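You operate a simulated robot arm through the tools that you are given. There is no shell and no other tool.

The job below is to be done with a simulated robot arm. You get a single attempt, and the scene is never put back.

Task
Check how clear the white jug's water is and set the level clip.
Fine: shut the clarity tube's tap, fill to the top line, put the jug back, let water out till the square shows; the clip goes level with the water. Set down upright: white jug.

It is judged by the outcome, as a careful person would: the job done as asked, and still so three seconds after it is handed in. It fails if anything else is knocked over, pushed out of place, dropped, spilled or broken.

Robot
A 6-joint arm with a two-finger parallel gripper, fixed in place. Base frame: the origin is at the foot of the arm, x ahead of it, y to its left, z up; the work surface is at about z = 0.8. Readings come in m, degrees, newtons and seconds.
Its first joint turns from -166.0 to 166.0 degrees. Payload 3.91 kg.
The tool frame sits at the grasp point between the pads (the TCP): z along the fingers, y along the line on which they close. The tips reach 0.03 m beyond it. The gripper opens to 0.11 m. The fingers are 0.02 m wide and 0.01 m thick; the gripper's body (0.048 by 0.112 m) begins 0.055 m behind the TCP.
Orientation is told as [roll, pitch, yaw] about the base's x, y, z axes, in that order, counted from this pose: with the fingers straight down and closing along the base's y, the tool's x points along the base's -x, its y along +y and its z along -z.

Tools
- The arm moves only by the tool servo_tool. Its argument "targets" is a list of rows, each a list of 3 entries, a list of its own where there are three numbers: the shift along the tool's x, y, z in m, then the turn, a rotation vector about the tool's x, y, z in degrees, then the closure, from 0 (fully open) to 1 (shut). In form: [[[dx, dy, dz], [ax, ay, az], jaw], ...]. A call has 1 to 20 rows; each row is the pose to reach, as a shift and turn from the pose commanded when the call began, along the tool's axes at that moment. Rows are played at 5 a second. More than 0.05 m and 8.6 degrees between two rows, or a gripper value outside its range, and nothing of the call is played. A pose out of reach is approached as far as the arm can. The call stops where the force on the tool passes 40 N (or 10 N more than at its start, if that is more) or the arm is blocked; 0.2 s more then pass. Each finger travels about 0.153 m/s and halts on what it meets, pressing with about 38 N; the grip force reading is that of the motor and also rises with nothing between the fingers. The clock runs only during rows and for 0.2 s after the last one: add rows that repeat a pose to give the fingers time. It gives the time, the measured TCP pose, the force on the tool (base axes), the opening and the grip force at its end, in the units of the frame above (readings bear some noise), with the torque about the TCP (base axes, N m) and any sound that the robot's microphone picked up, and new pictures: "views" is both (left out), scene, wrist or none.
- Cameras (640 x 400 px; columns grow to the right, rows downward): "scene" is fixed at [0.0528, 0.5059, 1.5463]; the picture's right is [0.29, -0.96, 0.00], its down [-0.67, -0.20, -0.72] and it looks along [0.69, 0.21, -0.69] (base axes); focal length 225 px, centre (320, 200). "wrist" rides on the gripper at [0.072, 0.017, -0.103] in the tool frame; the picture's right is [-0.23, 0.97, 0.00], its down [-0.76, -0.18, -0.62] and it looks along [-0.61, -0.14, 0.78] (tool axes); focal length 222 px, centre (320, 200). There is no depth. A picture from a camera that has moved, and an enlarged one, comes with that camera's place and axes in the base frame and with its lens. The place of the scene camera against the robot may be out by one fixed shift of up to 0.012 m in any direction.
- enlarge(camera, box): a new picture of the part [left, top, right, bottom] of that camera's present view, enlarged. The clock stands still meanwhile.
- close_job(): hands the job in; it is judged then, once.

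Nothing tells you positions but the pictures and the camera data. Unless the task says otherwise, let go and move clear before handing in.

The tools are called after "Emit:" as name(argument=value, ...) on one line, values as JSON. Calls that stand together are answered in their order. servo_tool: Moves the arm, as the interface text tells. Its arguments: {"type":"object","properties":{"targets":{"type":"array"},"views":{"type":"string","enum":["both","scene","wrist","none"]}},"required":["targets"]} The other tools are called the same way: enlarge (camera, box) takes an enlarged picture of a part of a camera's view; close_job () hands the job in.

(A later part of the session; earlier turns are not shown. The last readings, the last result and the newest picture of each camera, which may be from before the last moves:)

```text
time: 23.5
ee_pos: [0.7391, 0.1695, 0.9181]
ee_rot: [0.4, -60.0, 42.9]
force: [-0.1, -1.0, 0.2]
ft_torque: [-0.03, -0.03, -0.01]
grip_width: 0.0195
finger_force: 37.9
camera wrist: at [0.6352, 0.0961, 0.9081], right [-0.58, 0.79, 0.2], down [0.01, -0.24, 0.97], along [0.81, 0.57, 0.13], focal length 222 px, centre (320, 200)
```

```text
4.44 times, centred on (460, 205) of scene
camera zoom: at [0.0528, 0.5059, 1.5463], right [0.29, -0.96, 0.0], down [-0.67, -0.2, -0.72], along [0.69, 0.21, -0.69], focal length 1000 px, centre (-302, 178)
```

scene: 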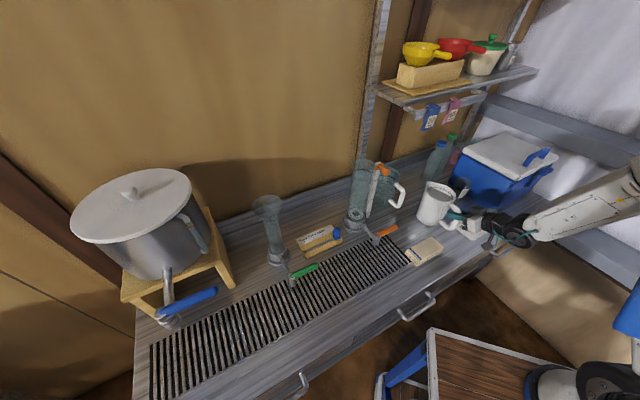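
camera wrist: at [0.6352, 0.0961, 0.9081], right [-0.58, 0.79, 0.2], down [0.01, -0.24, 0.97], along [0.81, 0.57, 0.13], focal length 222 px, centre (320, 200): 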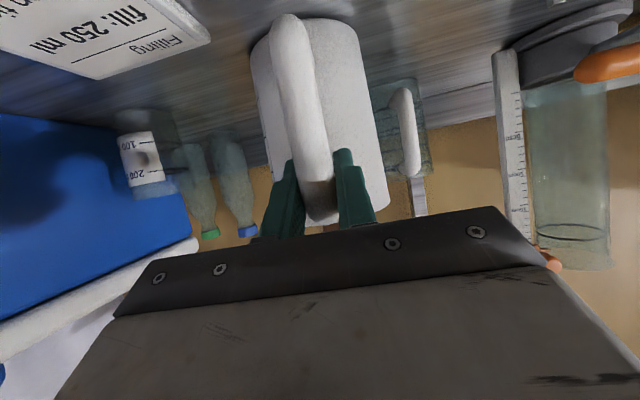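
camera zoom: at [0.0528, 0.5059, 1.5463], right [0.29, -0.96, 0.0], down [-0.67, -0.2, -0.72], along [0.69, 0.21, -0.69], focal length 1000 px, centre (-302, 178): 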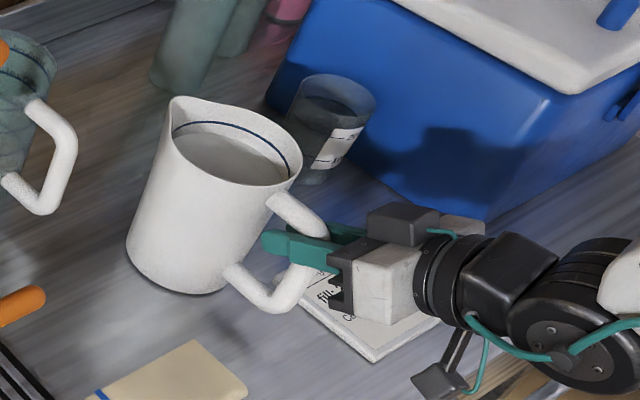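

Gripped at 19.5 mm. Now a small slow test lift.

Emit:
servo_tool(targets=[[[-0.0026, 0, -0.0015], [0, 0, 0], 1], [[-0.0052, 0, -0.003], [0, 0, 0], 1], [[-0.0078, 0, -0.0045], [0, 0, 0], 1], [[-0.0104, 0, -0.006], [0, 0, 0], 1], [[-0.0104, 0, -0.006], [0, 0, 0], 1]])

Emit:
enlarge(camera="scene", box=[410, 160, 510, 250])

Emit:
enlarge(camera="wrist", box=[200, 40, 440, 240])

```text
time: 24.7
ee_pos: [0.7386, 0.1702, 0.9294]
ee_rot: [0.2, -60.0, 42.9]
force: [1.2, 0.1, -9.2]
ft_torque: [-0.6, 0.61, 0.04]
grip_width: 0.0199
finger_force: 37.5
camera wrist: at [0.6351, 0.0963, 0.9191], right [-0.58, 0.79, 0.2], down [0.01, -0.24, 0.97], along [0.81, 0.57, 0.13], focal length 222 px, centre (320, 200)
```

scene: 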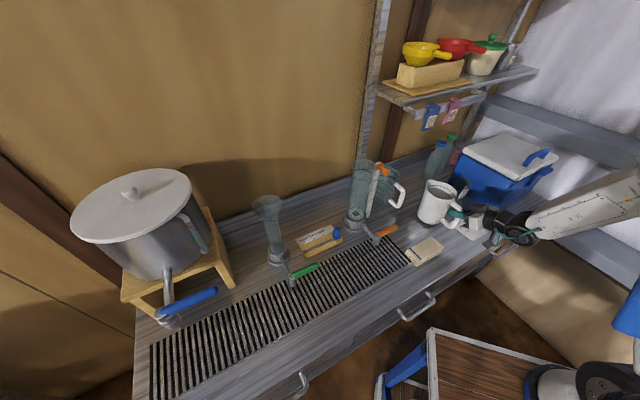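
wrist: 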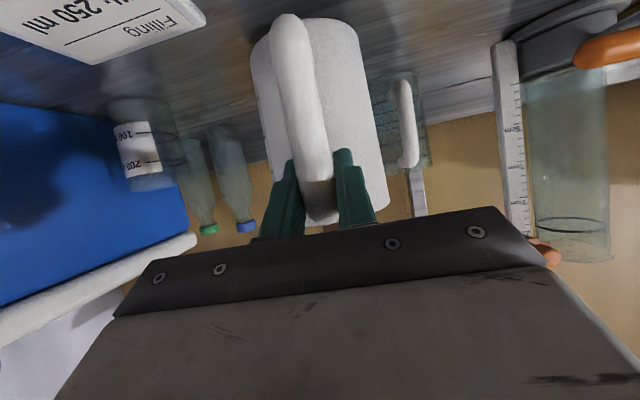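

```text
4.44 times, centred on (460, 205) of scene
camera zoom: at [0.0528, 0.5059, 1.5463], right [0.29, -0.96, 0.0], down [-0.67, -0.2, -0.72], along [0.69, 0.21, -0.69], focal length 1000 px, centre (-302, 178)
```

zoom: 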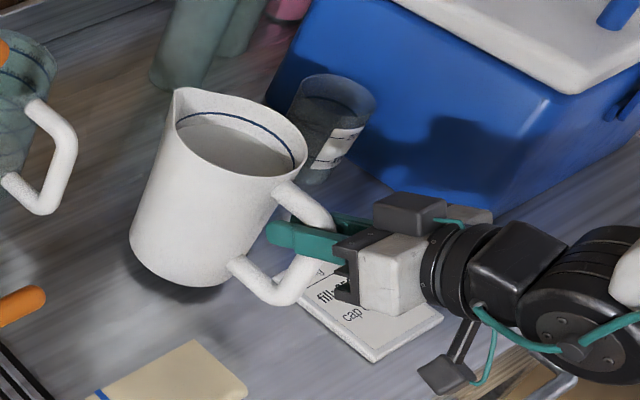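

```text
2.00 times, centred on (320, 140) of wrist
camera zoom: at [0.6351, 0.0963, 0.9191], right [-0.58, 0.79, 0.2], down [0.01, -0.24, 0.97], along [0.81, 0.57, 0.13], focal length 444 px, centre (320, 320)
```

zoom: 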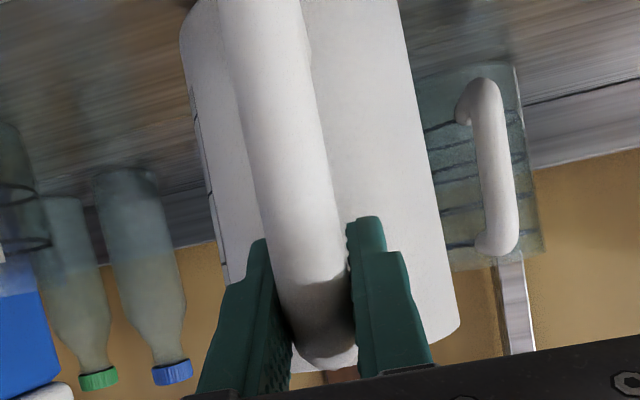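

The jug lifted cleanly at about 9.3 N with no slip. Now I'll raise it slowly and pull slightly back from the shelf.

Emit:
servo_tool(targets=[[[-0.012, 0, -0.01], [0, 0, 0], 1], [[-0.0383, 0, -0.0337], [0, 0, 0], 1], [[-0.0575, 0, -0.0505], [0, 0, 0], 1], [[-0.0766, 0, -0.0673], [0, 0, 0], 1], [[-0.0957, 0, -0.084], [0, 0, 0], 1], [[-0.1149, 0, -0.101], [0, 0, 0], 1], [[-0.134, 0, -0.118], [0, 0, 0], 1], [[-0.1532, 0, -0.1346], [0, 0, 0], 1], [[-0.1723, 0, -0.1515], [0, 0, 0], 1], [[-0.1915, 0, -0.1683], [0, 0, 0], 1], [[-0.212, 0, -0.183], [0, 0, 0], 1], [[-0.2323, 0, -0.1976], [0, 0, 0], 1], [[-0.2583, 0, -0.2126], [0, 0, 0], 1], [[-0.2843, 0, -0.2276], [0, 0, 0], 1], [[-0.2843, 0, -0.2276], [0, 0, 0], 1]])

```text
time: 27.9
ee_pos: [0.7006, 0.1311, 1.2908]
ee_rot: [0.4, -60.0, 42.9]
force: [0.5, 0.1, -10.1]
ft_torque: [-0.57, 0.64, 0.0]
grip_width: 0.0196
finger_force: 37.6
camera wrist: at [0.5975, 0.0562, 1.2808], right [-0.58, 0.79, 0.2], down [0.01, -0.24, 0.97], along [0.81, 0.57, 0.13], focal length 222 px, centre (320, 200)
```

scene: 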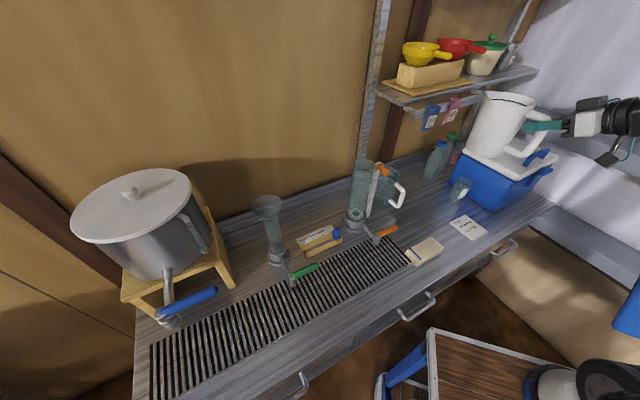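
wrist: 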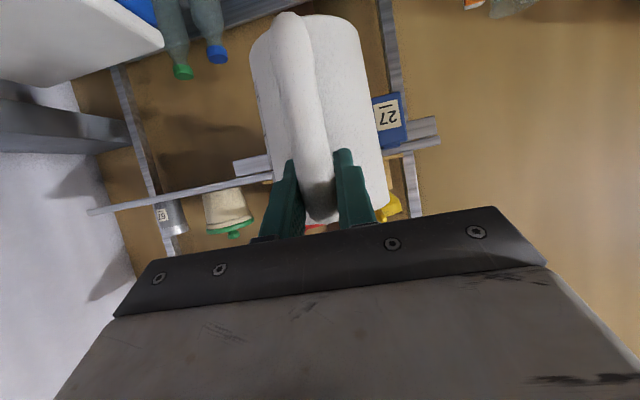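

The jug is high and clear of the shelf (tag at n≈0.84, e≈0.29). Next I'll carry it left while turning the heading so it approaches the tube from the front-left.

Emit:
servo_tool(targets=[[[-0.002, 0.02, 0.003], [2.31, 0, 1.33], 1], [[-0.004, 0.043, 0.007], [4.62, 0, 2.67], 1], [[-0.006, 0.065, 0.0104], [6.93, 0, 4], 1], [[-0.01, 0.089, 0.0167], [9.24, 0, 5.33], 1], [[-0.0135, 0.113, 0.023], [11.55, 0, 6.67], 1], [[-0.017, 0.137, 0.0294], [13.86, 0, 8], 1], [[-0.02, 0.16, 0.0346], [15.6, 0, 9], 1], [[-0.023, 0.183, 0.0398], [17.3, 0, 10], 1], [[-0.026, 0.206, 0.045], [19.05, 0, 11], 1], [[-0.026, 0.206, 0.045], [19.05, 0, 11], 1]])

```text
time: 30.1
ee_pos: [0.5975, 0.3196, 1.2919]
ee_rot: [0.3, -59.9, 21.0]
force: [-0.1, -0.5, -9.6]
ft_torque: [-0.32, 0.79, 0.03]
grip_width: 0.0196
finger_force: 37.5
camera wrist: at [0.4735, 0.2892, 1.2806], right [-0.24, 0.95, 0.2], down [-0.08, -0.22, 0.97], along [0.97, 0.22, 0.13], focal length 222 px, centre (320, 200)
```

scene: 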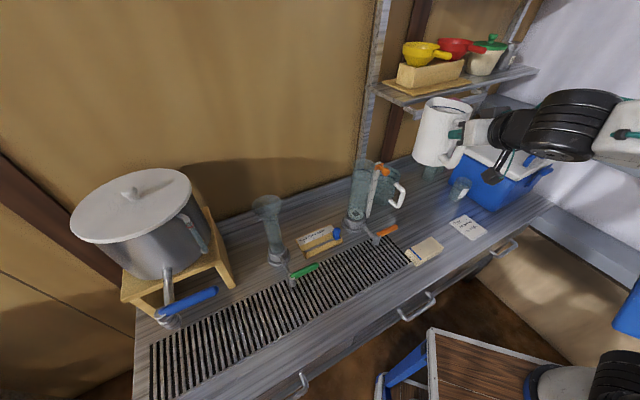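
wrist: 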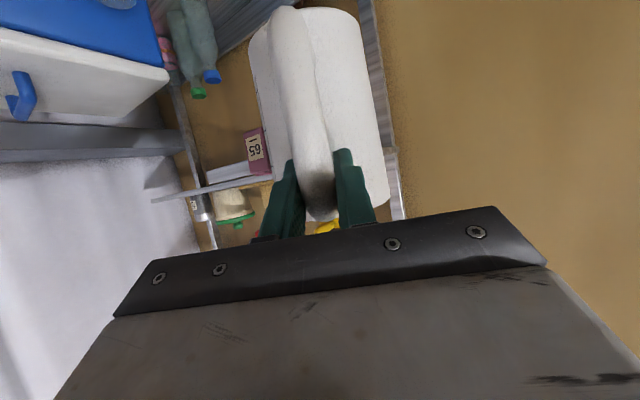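

The carry went as planned. I'll bring the jug's spout over the tube from the front-left, still upright and above the rim.

Emit:
servo_tool(targets=[[[0, 0.024, 0], [0.76, 0, 0.44], 1], [[0, 0.048, -0.001], [1.5, 0, 0.87], 1], [[0.0005, 0.072, -0.001], [2.27, 0, 1.3], 1], [[0.001, 0.097, -0.0015], [3.03, 0, 1.75], 1], [[0.001, 0.121, -0.002], [3.8, 0, 2.2], 1], [[0.0013, 0.145, -0.0023], [4.5, 0, 2.6], 1], [[0.0015, 0.17, -0.0026], [5.3, 0, 3.06], 1], [[0.0017, 0.194, -0.003], [6.06, 0, 3.5], 1], [[0.0017, 0.194, -0.003], [6.06, 0, 3.5], 1]])

Emit:
enlarge(camera="scene", box=[310, 80, 470, 240])

Emit:
enlarge(camera="wrist", box=[240, 0, 560, 220])

```text
time: 32.1
ee_pos: [0.5242, 0.499, 1.2923]
ee_rot: [0.2, -59.9, 14.0]
force: [0.5, -0.2, -10.0]
ft_torque: [-0.18, 0.81, 0.0]
grip_width: 0.0197
finger_force: 37.7
camera wrist: at [0.3976, 0.484, 1.2809], right [-0.13, 0.97, 0.2], down [-0.11, -0.21, 0.97], along [0.99, 0.1, 0.13], focal length 222 px, centre (320, 200)
```

scene: 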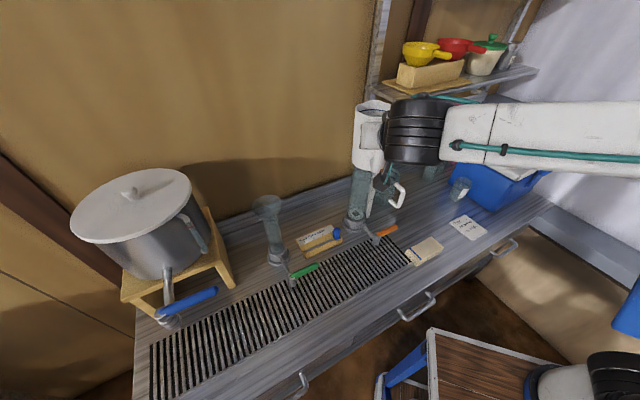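
wrist: 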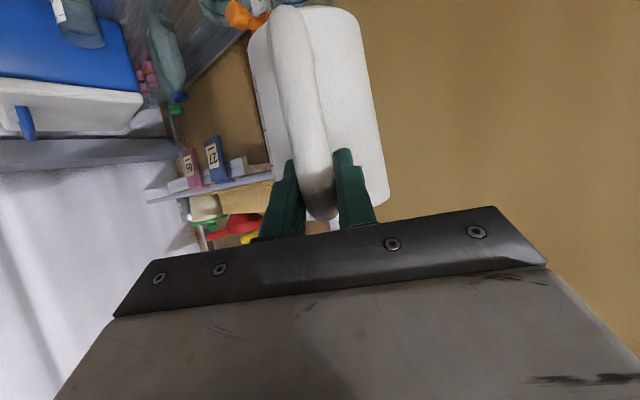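

```text
2.50 times, centred on (390, 160) of scene
camera zoom: at [0.0528, 0.5059, 1.5463], right [0.29, -0.96, 0.0], down [-0.67, -0.2, -0.72], along [0.69, 0.21, -0.69], focal length 563 px, centre (145, 300)
```

zoom: 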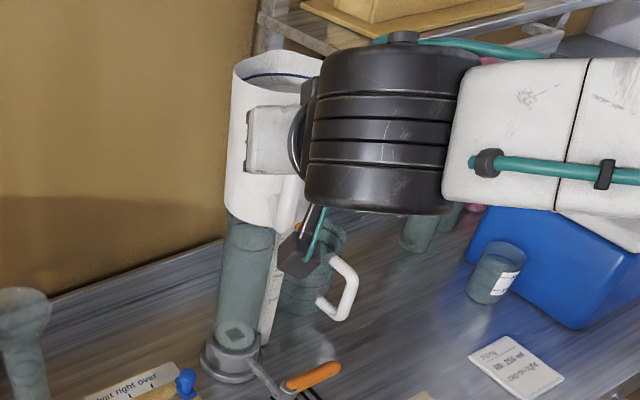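

```text
1.82 times, centred on (400, 110) of wrist
camera zoom: at [0.3976, 0.484, 1.2809], right [-0.13, 0.97, 0.2], down [-0.11, -0.21, 0.97], along [0.99, 0.1, 0.13], focal length 404 px, centre (174, 364)
```

zoom: 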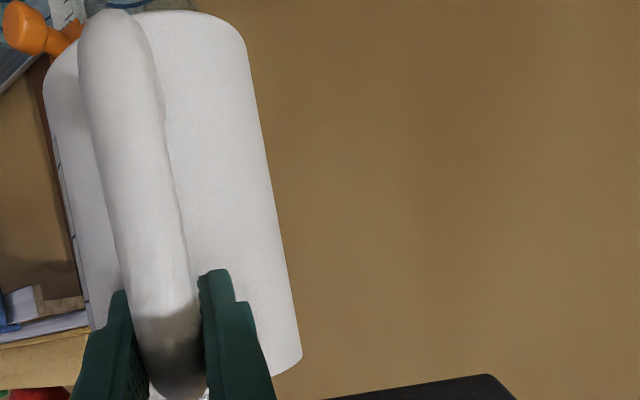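

Jug spout should be over the tube axis, upright. I'll begin tilting gradually, keeping the spout tip over the tube, and watch the weight and view for the start of the flow.

Emit:
servo_tool(targets=[[[0.005, 0, 0.001], [0, 5, 0], 1], [[0.0118, 0, 0.0022], [0, 10, 0], 1], [[0.024, 0, 0.0095], [0, 15, 0], 1], [[0.0388, 0, 0.0188], [0, 20, 0], 1], [[0.056, 0, 0.032], [0, 25, 0], 1], [[0.0725, 0, 0.045], [0, 30, 0], 1], [[0.0725, 0, 0.045], [0, 30, 0], 1]])

Emit:
enlarge(camera="scene", box=[310, 100, 450, 240])

```text
time: 33.7
ee_pos: [0.5254, 0.4993, 1.2022]
ee_rot: [0.1, -30.0, 14.1]
force: [-0.6, -0.2, -10.8]
ft_torque: [-0.09, 0.47, 0.03]
grip_width: 0.0196
finger_force: 37.3
camera wrist: at [0.4103, 0.487, 1.2572], right [-0.05, 0.99, 0.12], down [0.38, -0.09, 0.92], along [0.92, 0.09, -0.38], focal length 222 px, centre (320, 200)
```

scene: 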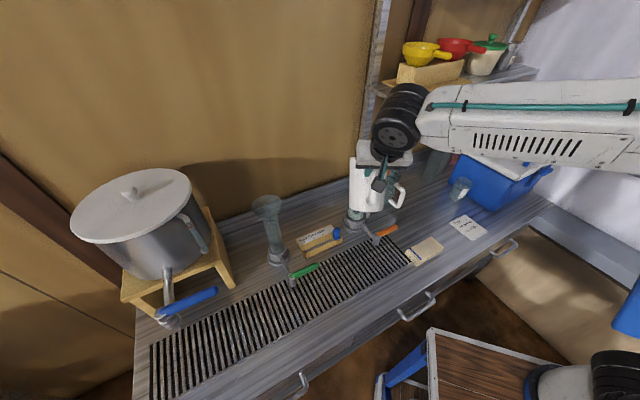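
wrist: 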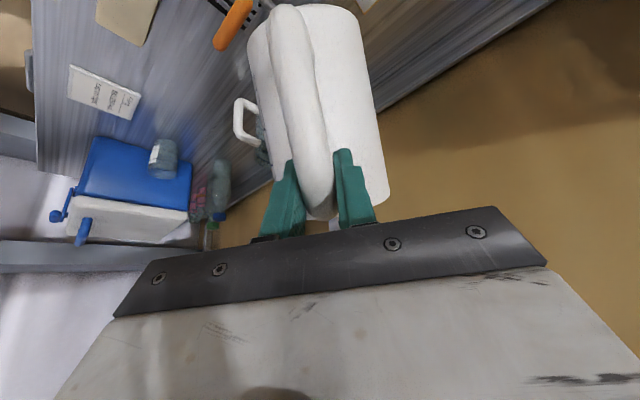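

```text
2.86 times, centred on (380, 170) of scene
camera zoom: at [0.0528, 0.5059, 1.5463], right [0.29, -0.96, 0.0], down [-0.67, -0.2, -0.72], along [0.69, 0.21, -0.69], focal length 643 px, centre (149, 286)
```

zoom: 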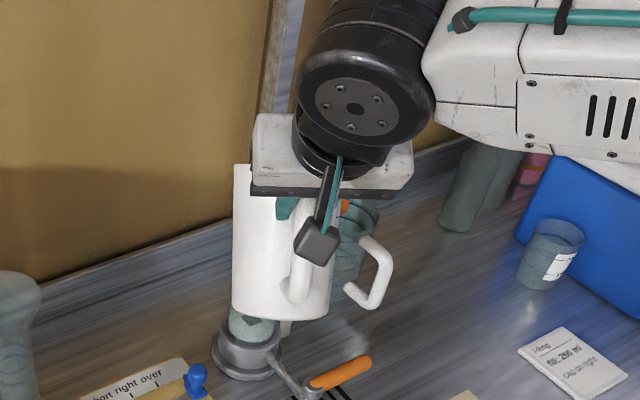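

Holding steady at 30° with no weight loss. I'll continue to 40° and watch.

Emit:
servo_tool(targets=[[[-0.003, 0, 0], [0, 2.5, 0], 1], [[-0.0058, 0, -0.0006], [0, 5, 0], 1], [[-0.009, 0, -0.0003], [0, 7.5, 0], 1], [[-0.0122, 0, -0.0001], [0, 10, 0], 1], [[-0.0122, 0, -0.0001], [0, 10, 0], 1], [[-0.0122, 0, -0.0001], [0, 10, 0], 1], [[-0.0122, 0, -0.0001], [0, 10, 0], 1]], views="scene")

Emit:
enlarge(camera="scene", box=[310, 100, 450, 240])

```text
time: 35.3
ee_pos: [0.5359, 0.5027, 1.2102]
ee_rot: [0.0, -20.0, 14.1]
force: [0.0, -0.1, -7.8]
ft_torque: [-0.06, 0.26, 0.02]
grip_width: 0.0197
finger_force: 37.9
```

scene: 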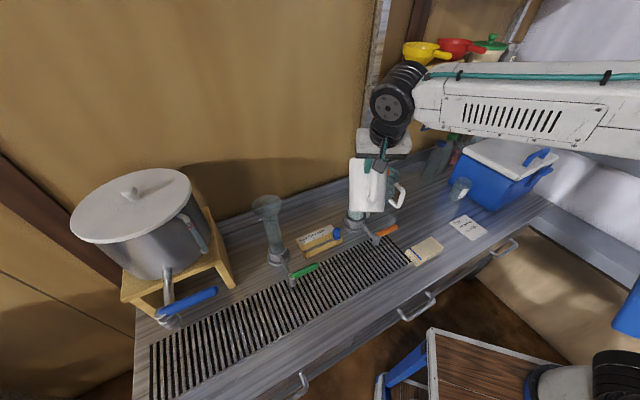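

```text
2.86 times, centred on (380, 170) of scene
camera zoom: at [0.0528, 0.5059, 1.5463], right [0.29, -0.96, 0.0], down [-0.67, -0.2, -0.72], along [0.69, 0.21, -0.69], focal length 643 px, centre (149, 286)
```

zoom: 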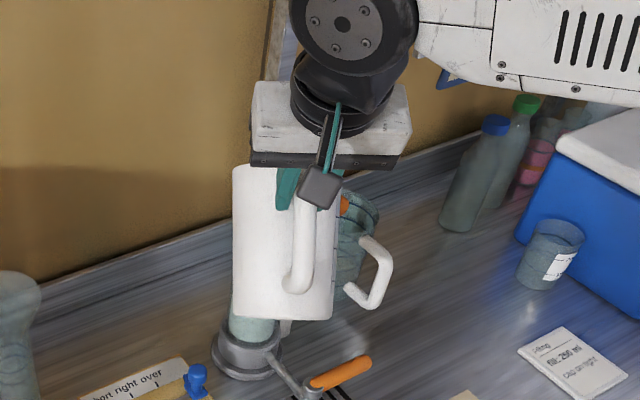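

Weight fell from ~10 N to 7.8 N and the tube now holds murky water hiding the square. I'll hold to see whether flow continues.

Emit:
servo_tool(targets=[[[0, 0, 0], [0, 0, 0], 1], [[0, 0, 0], [0, 0, 0], 1], [[0, 0, 0], [0, 0, 0], 1], [[0, 0, 0], [0, 0, 0], 1]], views="wrist")

Emit:
enlarge(camera="scene", box=[340, 150, 420, 250])

```text
time: 36.3
ee_pos: [0.5352, 0.5031, 1.2107]
ee_rot: [0.1, -19.9, 14.1]
force: [0.6, -1.1, -7.5]
ft_torque: [-0.05, 0.21, 0.01]
grip_width: 0.0194
finger_force: 37.7
camera wrist: at [0.4305, 0.4925, 1.2838], right [-0.03, 1.0, 0.08], down [0.53, -0.05, 0.85], along [0.85, 0.07, -0.53], focal length 222 px, centre (320, 200)
```

wrist: 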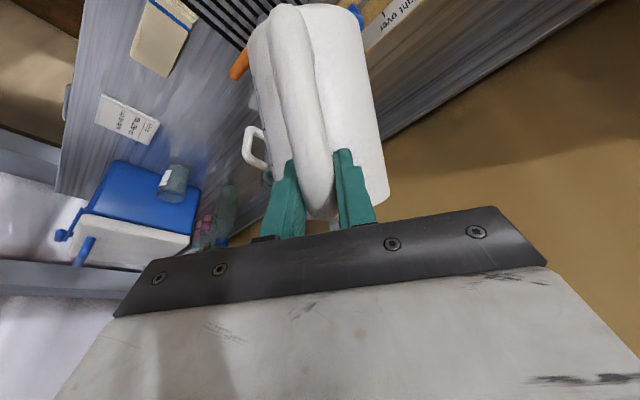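

```text
4.00 times, centred on (380, 200) of scene
camera zoom: at [0.0528, 0.5059, 1.5463], right [0.29, -0.96, 0.0], down [-0.67, -0.2, -0.72], along [0.69, 0.21, -0.69], focal length 900 px, centre (80, 200)
```

zoom: 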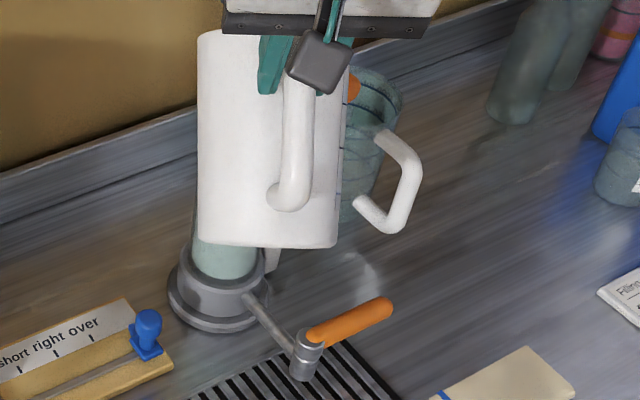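

The flow has settled at 7.5 N (about 0.25 L poured). I'll tip a little more, then check the level.

Emit:
servo_tool(targets=[[[-0.002, 0, -0.0013], [0, 1, 0], 1], [[-0.0039, 0, -0.0025], [0, 2, 0], 1], [[-0.0058, 0, -0.0038], [0, 3, 0], 1], [[-0.0058, 0, -0.0038], [0, 3, 0], 1], [[-0.0058, 0, -0.0038], [0, 3, 0], 1], [[-0.0058, 0, -0.0038], [0, 3, 0], 1], [[-0.0058, 0, -0.0038], [0, 3, 0], 1], [[-0.0058, 0, -0.0038], [0, 3, 0], 1]], views="scene")

Emit:
enlarge(camera="scene", box=[340, 150, 420, 250])

```text
time: 38.1
ee_pos: [0.5386, 0.5021, 1.2175]
ee_rot: [0.1, -16.8, 14.1]
force: [0.2, 0.6, -7.2]
ft_torque: [-0.01, 0.19, 0.02]
grip_width: 0.0195
finger_force: 37.8
```

scene: 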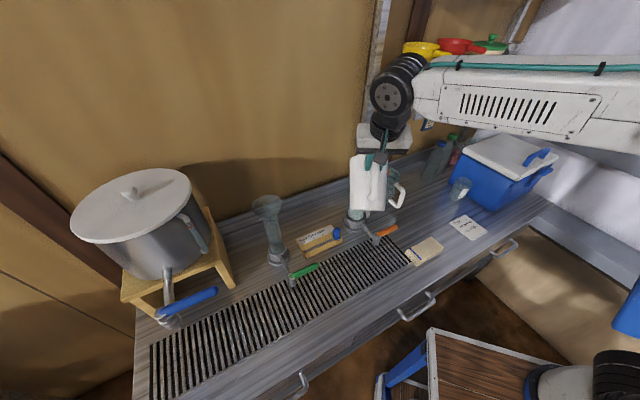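

```text
4.00 times, centred on (380, 200) of scene
camera zoom: at [0.0528, 0.5059, 1.5463], right [0.29, -0.96, 0.0], down [-0.67, -0.2, -0.72], along [0.69, 0.21, -0.69], focal length 900 px, centre (80, 200)
```

zoom: 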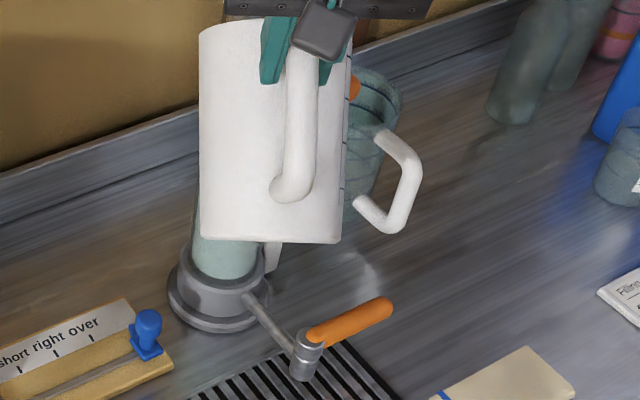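

Weight is about 7.2 N. I'll tilt back, shift the jug left, and look at the level in the tube.

Emit:
servo_tool(targets=[[[0.004, 0, -0.0035], [0, -5, 0], 1], [[0.008, 0, -0.007], [0, -10, 0], 1], [[0.012, 0, -0.0105], [0, -15, 0], 1], [[0.0158, 0, -0.0139], [0, -20, 0], 1], [[0.0114, 0, -0.028], [0, -22, 0], 1], [[0.007, 0.02, -0.0426], [0, -24, 0], 1], [[0.007, 0.045, -0.0426], [0, -26, 0], 1], [[0.007, 0.07, -0.0426], [0, -26, 0], 1], [[0.007, 0.095, -0.0426], [0, -26, 0], 1], [[0.007, 0.12, -0.0426], [0, -26, 0], 1], [[0.007, 0.12, -0.0426], [0, -26, 0], 1]])

Emit:
enlarge(camera="scene", box=[320, 140, 420, 250])

```text
time: 40.5
ee_pos: [0.4935, 0.61, 1.2545]
ee_rot: [0.1, -42.9, 14.0]
force: [0.4, -0.2, -7.1]
ft_torque: [-0.1, 0.49, 0.01]
grip_width: 0.0195
finger_force: 37.9
camera wrist: at [0.3683, 0.5961, 1.2819], right [-0.08, 0.98, 0.16], down [0.17, -0.14, 0.97], along [0.98, 0.1, -0.16], focal length 222 px, centre (320, 200)
```

scene: 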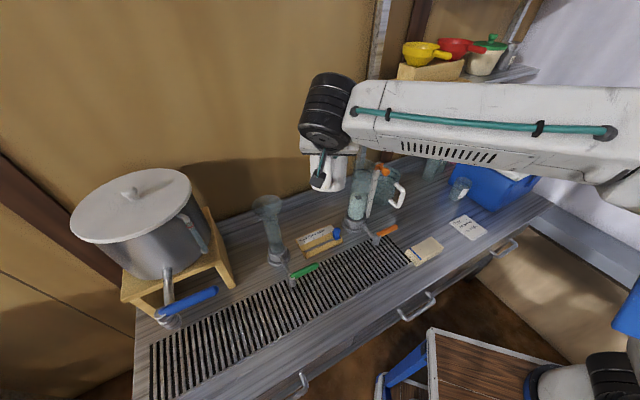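
wrist: 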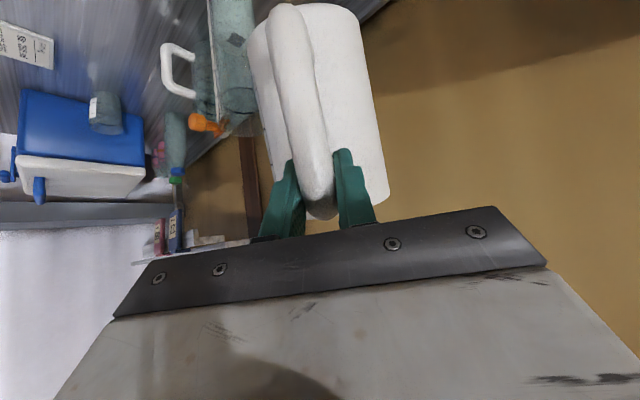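

```text
3.64 times, centred on (370, 195) of scene
camera zoom: at [0.0528, 0.5059, 1.5463], right [0.29, -0.96, 0.0], down [-0.67, -0.2, -0.72], along [0.69, 0.21, -0.69], focal length 818 px, centre (138, 218)
```

zoom: 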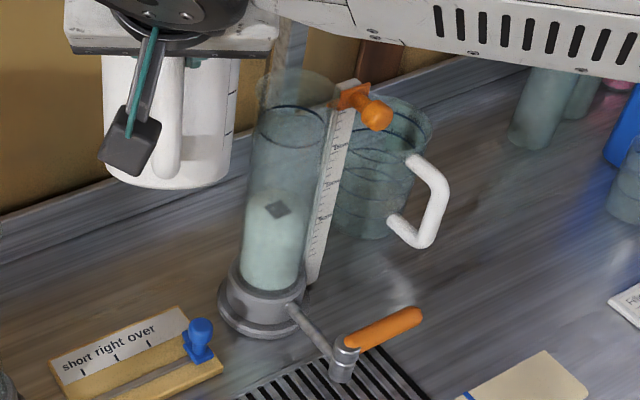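

I can see the level: water surface is at z≈0.956 and the fill line at z≈1.061. The weight readings give about 0.3 L still to pour. I'll go back over the tube and tip further, to about 52°.

Emit:
servo_tool(targets=[[[0, -0.024, 0], [0, 0, 0], 1], [[0, -0.048, 0], [0, 0, 0], 1], [[0, -0.072, 0], [0, 0, 0], 1], [[0, -0.096, 0], [0, 0, 0], 1], [[0, -0.12, 0], [0, 0, 0], 1], [[0.015, -0.12, 0.017], [0, 4, 0], 1], [[0.0295, -0.12, 0.0333], [0, 8, 0], 1], [[0.0315, -0.12, 0.039], [0, 11.5, 0], 1], [[0.0332, -0.12, 0.0448], [0, 15, 0], 1], [[0.0265, -0.12, 0.044], [0, 19, 0], 1], [[0.0193, -0.12, 0.0428], [0, 23, 0], 1], [[0.0136, -0.12, 0.0418], [0, 25.5, 0], 1], [[0.0079, -0.12, 0.0407], [0, 28, 0], 1], [[0.003, -0.12, 0.04], [0, 30, 0], 1], [[-0.0018, -0.12, 0.0395], [0, 32, 0], 1], [[-0.006, -0.12, 0.0389], [0, 33.5, 0], 1], [[-0.0102, -0.12, 0.0382], [0, 35, 0], 1], [[-0.0102, -0.12, 0.0382], [0, 35, 0], 1], [[-0.0102, -0.12, 0.0382], [0, 35, 0], 1], [[-0.0102, -0.12, 0.0382], [0, 35, 0], 1]])

Emit:
enlarge(camera="scene", box=[320, 140, 420, 250])

```text
time: 44.7
ee_pos: [0.5543, 0.5048, 1.2345]
ee_rot: [0.0, -7.9, 14.1]
force: [0.5, -0.1, -6.5]
ft_torque: [0.0, 0.1, 0.02]
grip_width: 0.0196
finger_force: 38.3
camera wrist: at [0.4653, 0.5004, 1.3273], right [-0.02, 1.0, 0.03], down [0.69, -0.01, 0.72], along [0.72, 0.04, -0.69], focal length 222 px, centre (320, 200)
```

scene: 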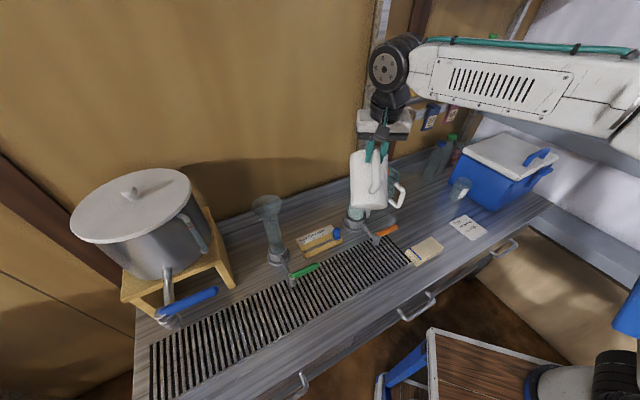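
wrist: 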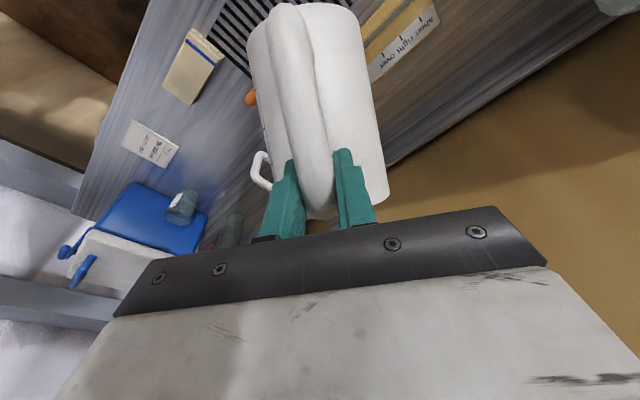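

```text
3.64 times, centred on (370, 195) of scene
camera zoom: at [0.0528, 0.5059, 1.5463], right [0.29, -0.96, 0.0], down [-0.67, -0.2, -0.72], along [0.69, 0.21, -0.69], focal length 818 px, centre (138, 218)
```

zoom: 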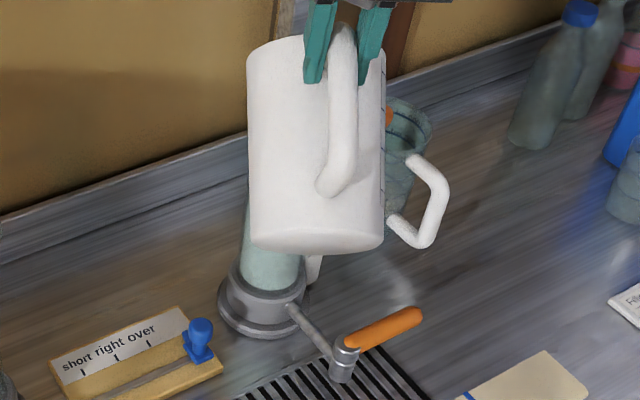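

The weight reads about 6.5 N. I'll hold a moment for a steadier reading.

Emit:
servo_tool(targets=[[[0, 0, 0], [0, 0, 0], 1], [[0, 0, 0], [0, 0, 0], 1], [[0, 0, 0], [0, 0, 0], 1]], views="none")

Emit:
servo_tool(targets=[[[0, 0, 0], [0, 0, 0], 1]], views="none")

Emit:
servo_tool(targets=[[[0, 0, 0], [0, 0, 0], 1]], views="none")

Emit:
servo_tool(targets=[[[0, 0, 0], [0, 0, 0], 1]], views="none")

```text
time: 45.5
ee_pos: [0.5526, 0.5066, 1.2338]
ee_rot: [0.1, -7.9, 14.1]
force: [0.4, 0.3, -5.1]
ft_torque: [-0.01, 0.05, 0.0]
grip_width: 0.0193
finger_force: 38.2
```

```text
time: 45.9
ee_pos: [0.5527, 0.5062, 1.2342]
ee_rot: [0.0, -7.8, 14.1]
force: [1.1, 1.1, -6.4]
ft_torque: [0.01, 0.05, -0.01]
grip_width: 0.0194
finger_force: 38.9
```

```text
time: 46.3
ee_pos: [0.5532, 0.506, 1.2348]
ee_rot: [0.1, -7.8, 14.1]
force: [0.6, 0.3, -5.9]
ft_torque: [-0.02, 0.03, 0.02]
grip_width: 0.0195
finger_force: 38.4
```

```text
time: 46.7
ee_pos: [0.5535, 0.5065, 1.2338]
ee_rot: [0.0, -7.9, 14.1]
force: [0.0, 0.4, -5.4]
ft_torque: [-0.02, 0.08, 0.02]
grip_width: 0.0193
finger_force: 38.0
```

Average is about 5.7 N, so roughly 0.43 L is in the tube. I'll add a bit more at 54° and then look again.

Emit:
servo_tool(targets=[[[-0.0021, 0, -0.002], [0, 1, 0], 1], [[-0.0042, 0, -0.0039], [0, 2, 0], 1], [[-0.0042, 0, -0.0039], [0, 2, 0], 1], [[-0.0042, 0, -0.0039], [0, 2, 0], 1], [[-0.0042, 0, -0.0039], [0, 2, 0], 1], [[-0.0042, 0, -0.0039], [0, 2, 0], 1], [[-0.0042, 0, -0.0039], [0, 2, 0], 1]], views="none")

Emit:
servo_tool(targets=[[[0, 0, 0], [0, 0, 0], 1]], views="none")

Emit:
servo_tool(targets=[[[0, 0, 0], [0, 0, 0], 1]], views="none")

```text
time: 48.3
ee_pos: [0.5582, 0.5074, 1.239]
ee_rot: [0.1, -5.9, 14.1]
force: [0.0, 0.0, -5.1]
ft_torque: [0.0, 0.0, -0.03]
grip_width: 0.0194
finger_force: 37.9
```

```text
time: 48.7
ee_pos: [0.5581, 0.5077, 1.239]
ee_rot: [0.1, -5.9, 14.1]
force: [-0.5, 0.6, -4.6]
ft_torque: [0.0, 0.06, -0.01]
grip_width: 0.0196
finger_force: 37.5
```

```text
time: 49.1
ee_pos: [0.5575, 0.5069, 1.2389]
ee_rot: [0.2, -5.8, 14.1]
force: [0.1, -0.3, -3.6]
ft_torque: [-0.05, 0.03, 0.01]
grip_width: 0.0192
finger_force: 37.7
```

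Weight has dropped to about 4.4 N, close to the target, so I'll tilt back and check the level.

Emit:
servo_tool(targets=[[[0.008, 0, -0.004], [0, -7, 0], 1], [[0.016, 0, -0.009], [0, -14, 0], 1], [[0.024, 0, -0.014], [0, -20, 0], 1], [[0.0328, 0, -0.0212], [0, -27, 0], 1], [[0.0328, 0.024, -0.03], [0, -30, 0], 1], [[0.0328, 0.048, -0.03], [0, -33, 0], 1], [[0.0328, 0.072, -0.03], [0, -36, 0], 1], [[0.0328, 0.096, -0.03], [0, -37, 0], 1], [[0.0328, 0.12, -0.03], [0, -37, 0], 1], [[0.0328, 0.12, -0.03], [0, -37, 0], 1]])

Emit:
enlarge(camera="scene", box=[330, 150, 400, 230])

Emit:
enlarge(camera="wrist", box=[140, 0, 300, 150])

```text
time: 51.3
ee_pos: [0.4945, 0.616, 1.267]
ee_rot: [0.3, -43.0, 13.9]
force: [-1.2, -0.6, -5.5]
ft_torque: [-0.1, 0.27, 0.0]
grip_width: 0.0194
finger_force: 38.3
camera wrist: at [0.3702, 0.6014, 1.2936], right [-0.08, 0.98, 0.16], down [0.17, -0.14, 0.97], along [0.98, 0.1, -0.16], focal length 222 px, centre (320, 200)
```

scene: 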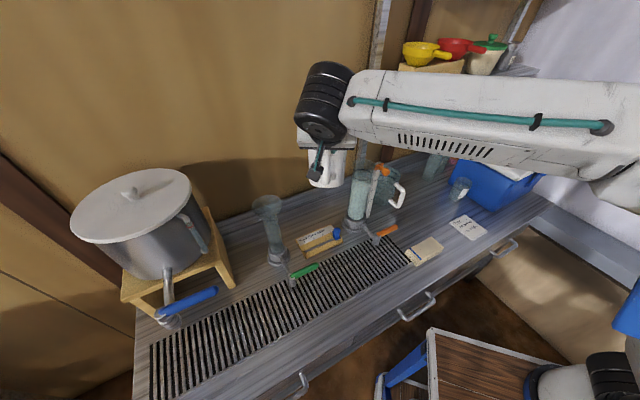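
wrist: 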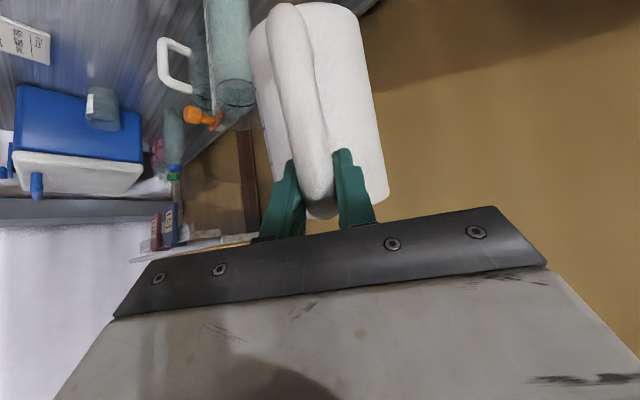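

```text
5.00 times, centred on (365, 190) of scene
camera zoom: at [0.0528, 0.5059, 1.5463], right [0.29, -0.96, 0.0], down [-0.67, -0.2, -0.72], along [0.69, 0.21, -0.69], focal length 1125 px, centre (95, 250)
```

zoom: 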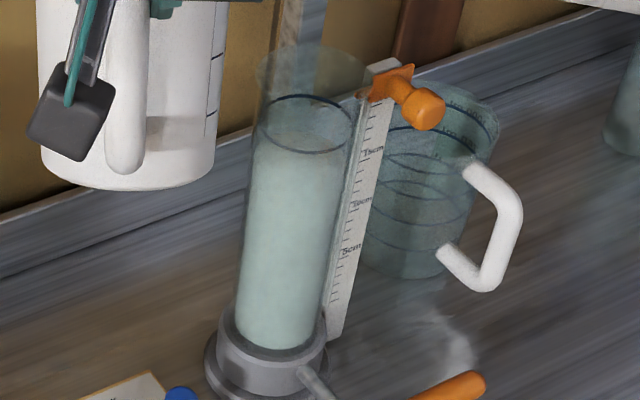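

```text
2.67 times, centred on (220, 75) of wrist
camera zoom: at [0.3702, 0.6014, 1.2936], right [-0.08, 0.98, 0.16], down [0.17, -0.14, 0.97], along [0.98, 0.1, -0.16], focal length 592 px, centre (587, 533)
```

zoom: 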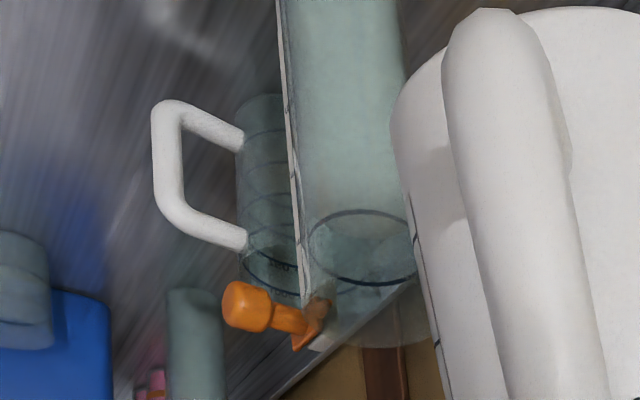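

Emit:
enlarge(camera="scene", box=[345, 155, 385, 195])

Emit:
enlarge(camera="wrist", box=[200, 60, 260, 120])

```text
10.00 times, centred on (365, 175) of scene
camera zoom: at [0.0528, 0.5059, 1.5463], right [0.29, -0.96, 0.0], down [-0.67, -0.2, -0.72], along [0.69, 0.21, -0.69], focal length 2250 px, centre (-130, 450)
```

zoom: 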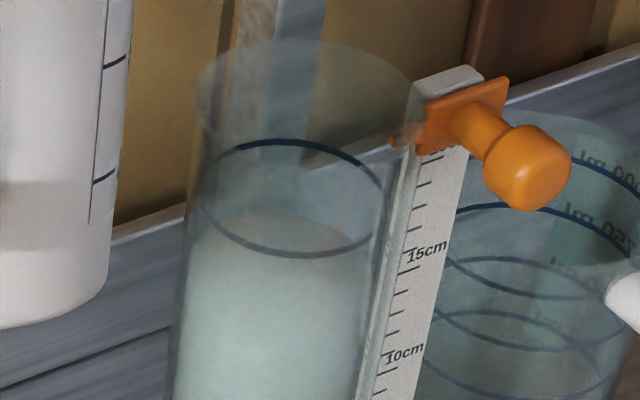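

```text
6.67 times, centred on (230, 90) of wrist
camera zoom: at [0.3702, 0.6014, 1.2936], right [-0.08, 0.98, 0.16], down [0.17, -0.14, 0.97], along [0.98, 0.1, -0.16], focal length 1481 px, centre (920, 933)
```

zoom: 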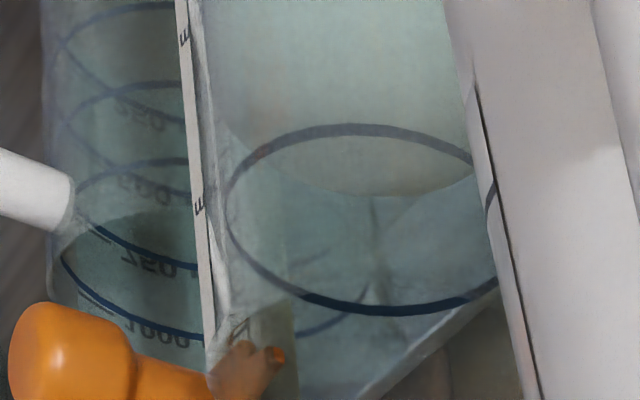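

The line and the murky surface are clear now: the water is about 35 mm below the line. I'll go back and tip to about 57.5°, which should add roughly 26 mm, then check again.

Emit:
servo_tool(targets=[[[0, -0.024, 0], [0, 0, 0], 1], [[0, -0.048, 0], [0, 0, 0], 1], [[0, -0.072, 0], [0, 0, 0], 1], [[0, -0.096, 0], [0, 0, 0], 1], [[0, -0.12, 0], [0, 0, 0], 1], [[0.018, -0.12, 0.02], [0, 4, 0], 1], [[0.037, -0.12, 0.0397], [0, 8, 0], 1], [[0.039, -0.12, 0.045], [0, 11.5, 0], 1], [[0.0409, -0.12, 0.051], [0, 15, 0], 1], [[0.034, -0.12, 0.05], [0, 19, 0], 1], [[0.027, -0.12, 0.049], [0, 23, 0], 1], [[0.019, -0.12, 0.0476], [0, 26.5, 0], 1], [[0.0108, -0.12, 0.0463], [0, 30, 0], 1], [[0.0014, -0.12, 0.045], [0, 33.5, 0], 1], [[-0.0081, -0.12, 0.0436], [0, 37, 0], 1], [[-0.013, -0.12, 0.0432], [0, 39, 0], 1], [[-0.018, -0.12, 0.0429], [0, 40.5, 0], 1], [[-0.018, -0.12, 0.0429], [0, 40.5, 0], 1], [[-0.018, -0.12, 0.0429], [0, 40.5, 0], 1], [[-0.018, -0.12, 0.0429], [0, 40.5, 0], 1]], views="scene")

Emit:
servo_tool(targets=[[[0, 0, 0], [0, 0, 0], 1], [[0, 0, 0], [0, 0, 0], 1], [[0, 0, 0], [0, 0, 0], 1], [[0, 0, 0], [0, 0, 0], 1]], views="none")

```text
time: 55.5
ee_pos: [0.5635, 0.5092, 1.2469]
ee_rot: [0.2, -2.3, 14.1]
force: [-1.2, 0.2, -4.4]
ft_torque: [-0.02, -0.02, 0.01]
grip_width: 0.0194
finger_force: 37.6
```

scene: 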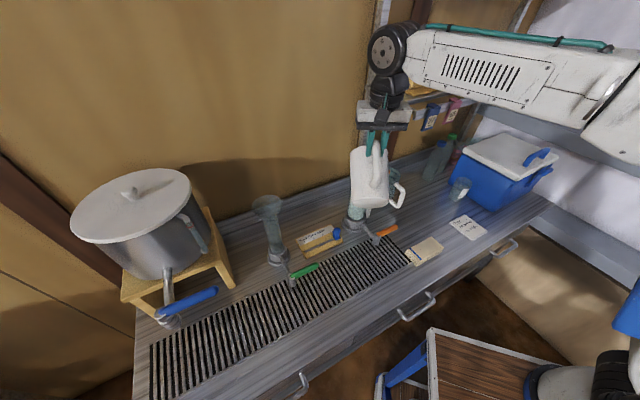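

```text
time: 56.5
ee_pos: [0.5624, 0.5092, 1.2483]
ee_rot: [0.2, -2.4, 14.2]
force: [0.9, -0.4, -3.4]
ft_torque: [0.0, 0.01, -0.02]
grip_width: 0.0191
finger_force: 37.8
```

Weight is down to about 3.9 N; time to check the level again.

Emit:
servo_tool(targets=[[[0.008, 0, -0.004], [0, -7, 0], 1], [[0.016, 0, -0.008], [0, -14, 0], 1], [[0.025, 0, -0.012], [0, -21, 0], 1], [[0.034, 0, -0.017], [0, -28, 0], 1], [[0.0411, 0.02, -0.0208], [0, -34, 0], 1], [[0.0411, 0.045, -0.0208], [0, -40.5, 0], 1], [[0.0411, 0.07, -0.0208], [0, -40.5, 0], 1], [[0.0411, 0.095, -0.0208], [0, -40.5, 0], 1], [[0.0411, 0.12, -0.0208], [0, -40.5, 0], 1], [[0.0411, 0.12, -0.0208], [0, -40.5, 0], 1]], views="scene")

Emit:
enlarge(camera="scene", box=[345, 155, 385, 195])

Emit:
enlarge(camera="wrist", box=[200, 60, 260, 120])

```text
time: 58.7
ee_pos: [0.4932, 0.616, 1.2657]
ee_rot: [0.2, -43.0, 14.0]
force: [0.3, -0.7, -4.1]
ft_torque: [-0.05, 0.27, 0.01]
grip_width: 0.019
finger_force: 37.7
```

scene: 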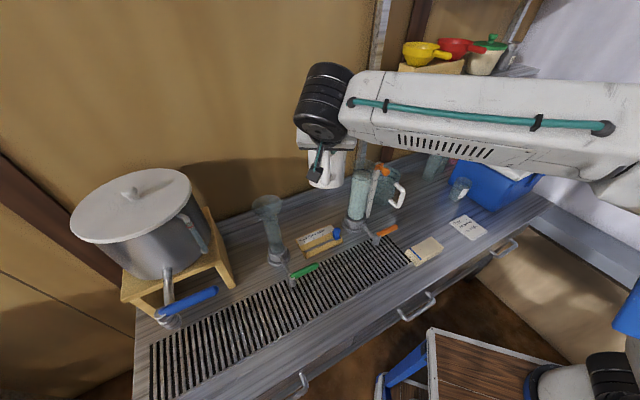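

```text
10.00 times, centred on (365, 175) of scene
camera zoom: at [0.0528, 0.5059, 1.5463], right [0.29, -0.96, 0.0], down [-0.67, -0.2, -0.72], along [0.69, 0.21, -0.69], focal length 2250 px, centre (-130, 450)
```

zoom: 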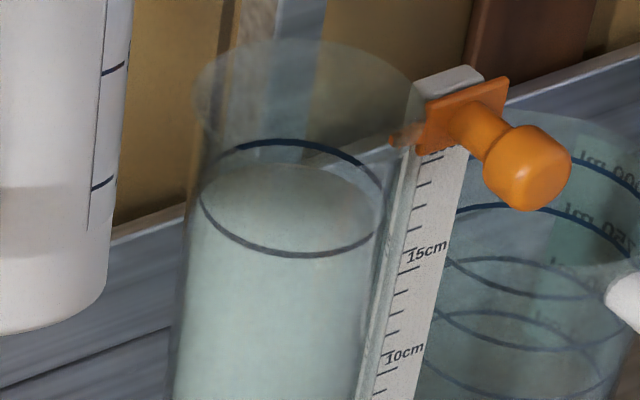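

```text
6.67 times, centred on (230, 90) of wrist
camera zoom: at [0.3683, 0.6015, 1.2931], right [-0.08, 0.98, 0.16], down [0.17, -0.14, 0.97], along [0.98, 0.1, -0.16], focal length 1481 px, centre (920, 933)
```

zoom: 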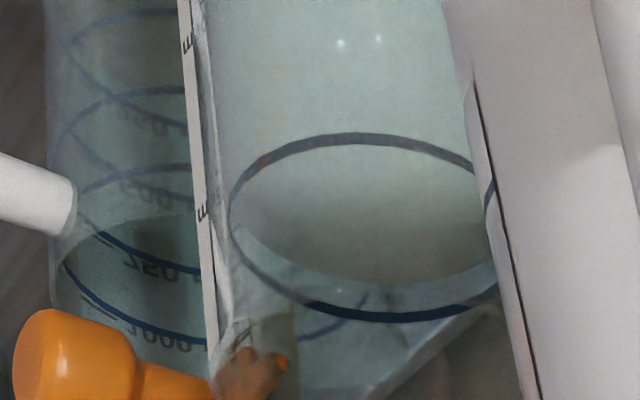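

About 11 mm short of the line. One more pour to 59.1° should bring it to the line.

Emit:
servo_tool(targets=[[[0, -0.024, 0], [0, 0, 0], 1], [[0, -0.048, 0], [0, 0, 0], 1], [[0, -0.072, 0], [0, 0, 0], 1], [[0, -0.096, 0], [0, 0, 0], 1], [[0, -0.12, 0], [0, 0, 0], 1], [[0.018, -0.12, 0.02], [0, 4, 0], 1], [[0.037, -0.12, 0.0397], [0, 8, 0], 1], [[0.039, -0.12, 0.045], [0, 11.5, 0], 1], [[0.0409, -0.12, 0.051], [0, 15, 0], 1], [[0.034, -0.12, 0.05], [0, 19, 0], 1], [[0.027, -0.12, 0.049], [0, 23, 0], 1], [[0.019, -0.12, 0.0476], [0, 26.5, 0], 1], [[0.0108, -0.12, 0.0463], [0, 30, 0], 1], [[0.0014, -0.12, 0.045], [0, 33.5, 0], 1], [[-0.0081, -0.12, 0.0436], [0, 37, 0], 1], [[-0.015, -0.12, 0.0431], [0, 39.5, 0], 1], [[-0.02, -0.12, 0.0426], [0, 41.2, 0], 1], [[-0.0222, -0.12, 0.0423], [0, 42.1, 0], 1], [[-0.0222, -0.12, 0.0423], [0, 42.1, 0], 1], [[-0.0222, -0.12, 0.0423], [0, 42.1, 0], 1]], views="scene")

Emit:
servo_tool(targets=[[[0, 0, 0], [0, 0, 0], 1], [[0, 0, 0], [0, 0, 0], 1], [[0, 0, 0], [0, 0, 0], 1], [[0, 0, 0], [0, 0, 0], 1]], views="none")

Emit:
servo_tool(targets=[[[0.008, 0, -0.004], [0, -7, 0], 1], [[0.017, 0, -0.008], [0, -14, 0], 1], [[0.027, 0, -0.012], [0, -21, 0], 1], [[0.037, 0, -0.015], [0, -28, 0], 1], [[0.0449, 0.02, -0.0171], [0, -35, 0], 1], [[0.0449, 0.045, -0.0171], [0, -42.1, 0], 1], [[0.0449, 0.07, -0.0171], [0, -42.1, 0], 1], [[0.0449, 0.095, -0.0171], [0, -42.1, 0], 1], [[0.0449, 0.12, -0.0171], [0, -42.1, 0], 1], [[0.0449, 0.12, -0.0171], [0, -42.1, 0], 1]], views="scene")

Emit:
enlarge(camera="scene", box=[345, 155, 385, 195])

Emit:
enlarge(camera="wrist", box=[200, 60, 260, 120])

```text
time: 62.9
ee_pos: [0.5668, 0.5089, 1.2502]
ee_rot: [0.1, -0.8, 14.2]
force: [-0.8, -0.2, -2.9]
ft_torque: [0.02, 0.02, 0.02]
grip_width: 0.0193
finger_force: 37.8
```

scene: 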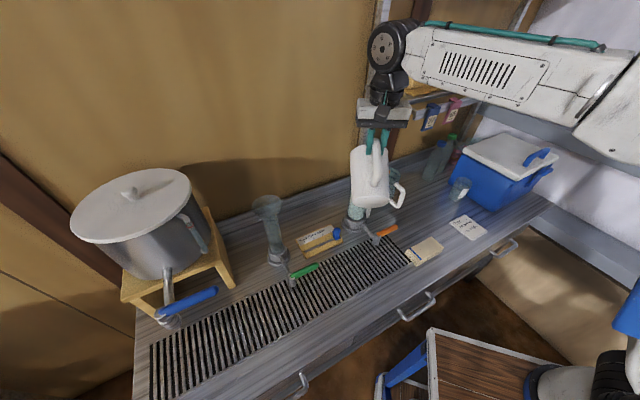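

```text
time: 63.9
ee_pos: [0.5664, 0.51, 1.2492]
ee_rot: [0.2, -0.8, 14.1]
force: [-0.5, -0.6, -3.3]
ft_torque: [0.02, 0.0, 0.02]
grip_width: 0.0195
finger_force: 38.4
```

```text
time: 66.1
ee_pos: [0.4924, 0.617, 1.2683]
ee_rot: [0.2, -42.9, 14.1]
force: [0.1, -1.0, -3.8]
ft_torque: [-0.04, 0.18, -0.01]
grip_width: 0.0194
finger_force: 38.0
```

scene: 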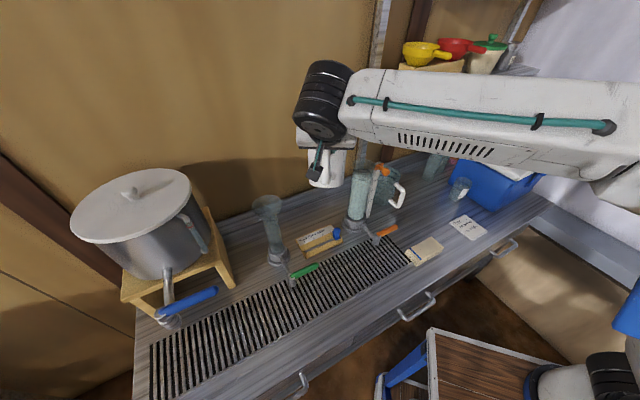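

```text
10.00 times, centred on (365, 175) of scene
camera zoom: at [0.0528, 0.5059, 1.5463], right [0.29, -0.96, 0.0], down [-0.67, -0.2, -0.72], along [0.69, 0.21, -0.69], focal length 2250 px, centre (-130, 450)
```

zoom: 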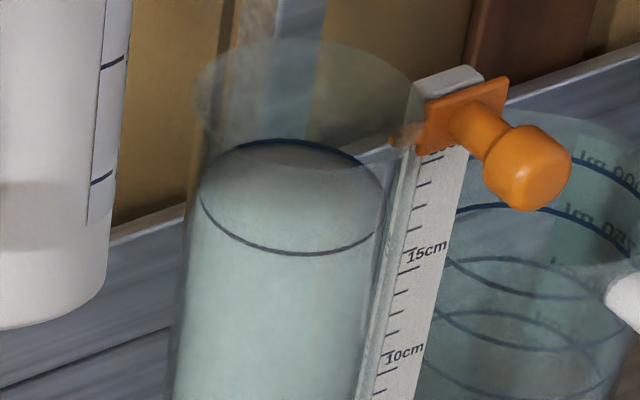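

```text
6.67 times, centred on (230, 90) of wrist
camera zoom: at [0.3678, 0.6018, 1.2956], right [-0.08, 0.98, 0.16], down [0.17, -0.14, 0.97], along [0.98, 0.1, -0.16], focal length 1481 px, centre (920, 933)
```

zoom: 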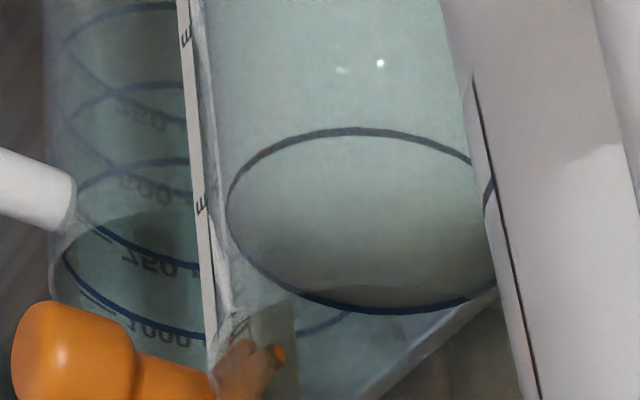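

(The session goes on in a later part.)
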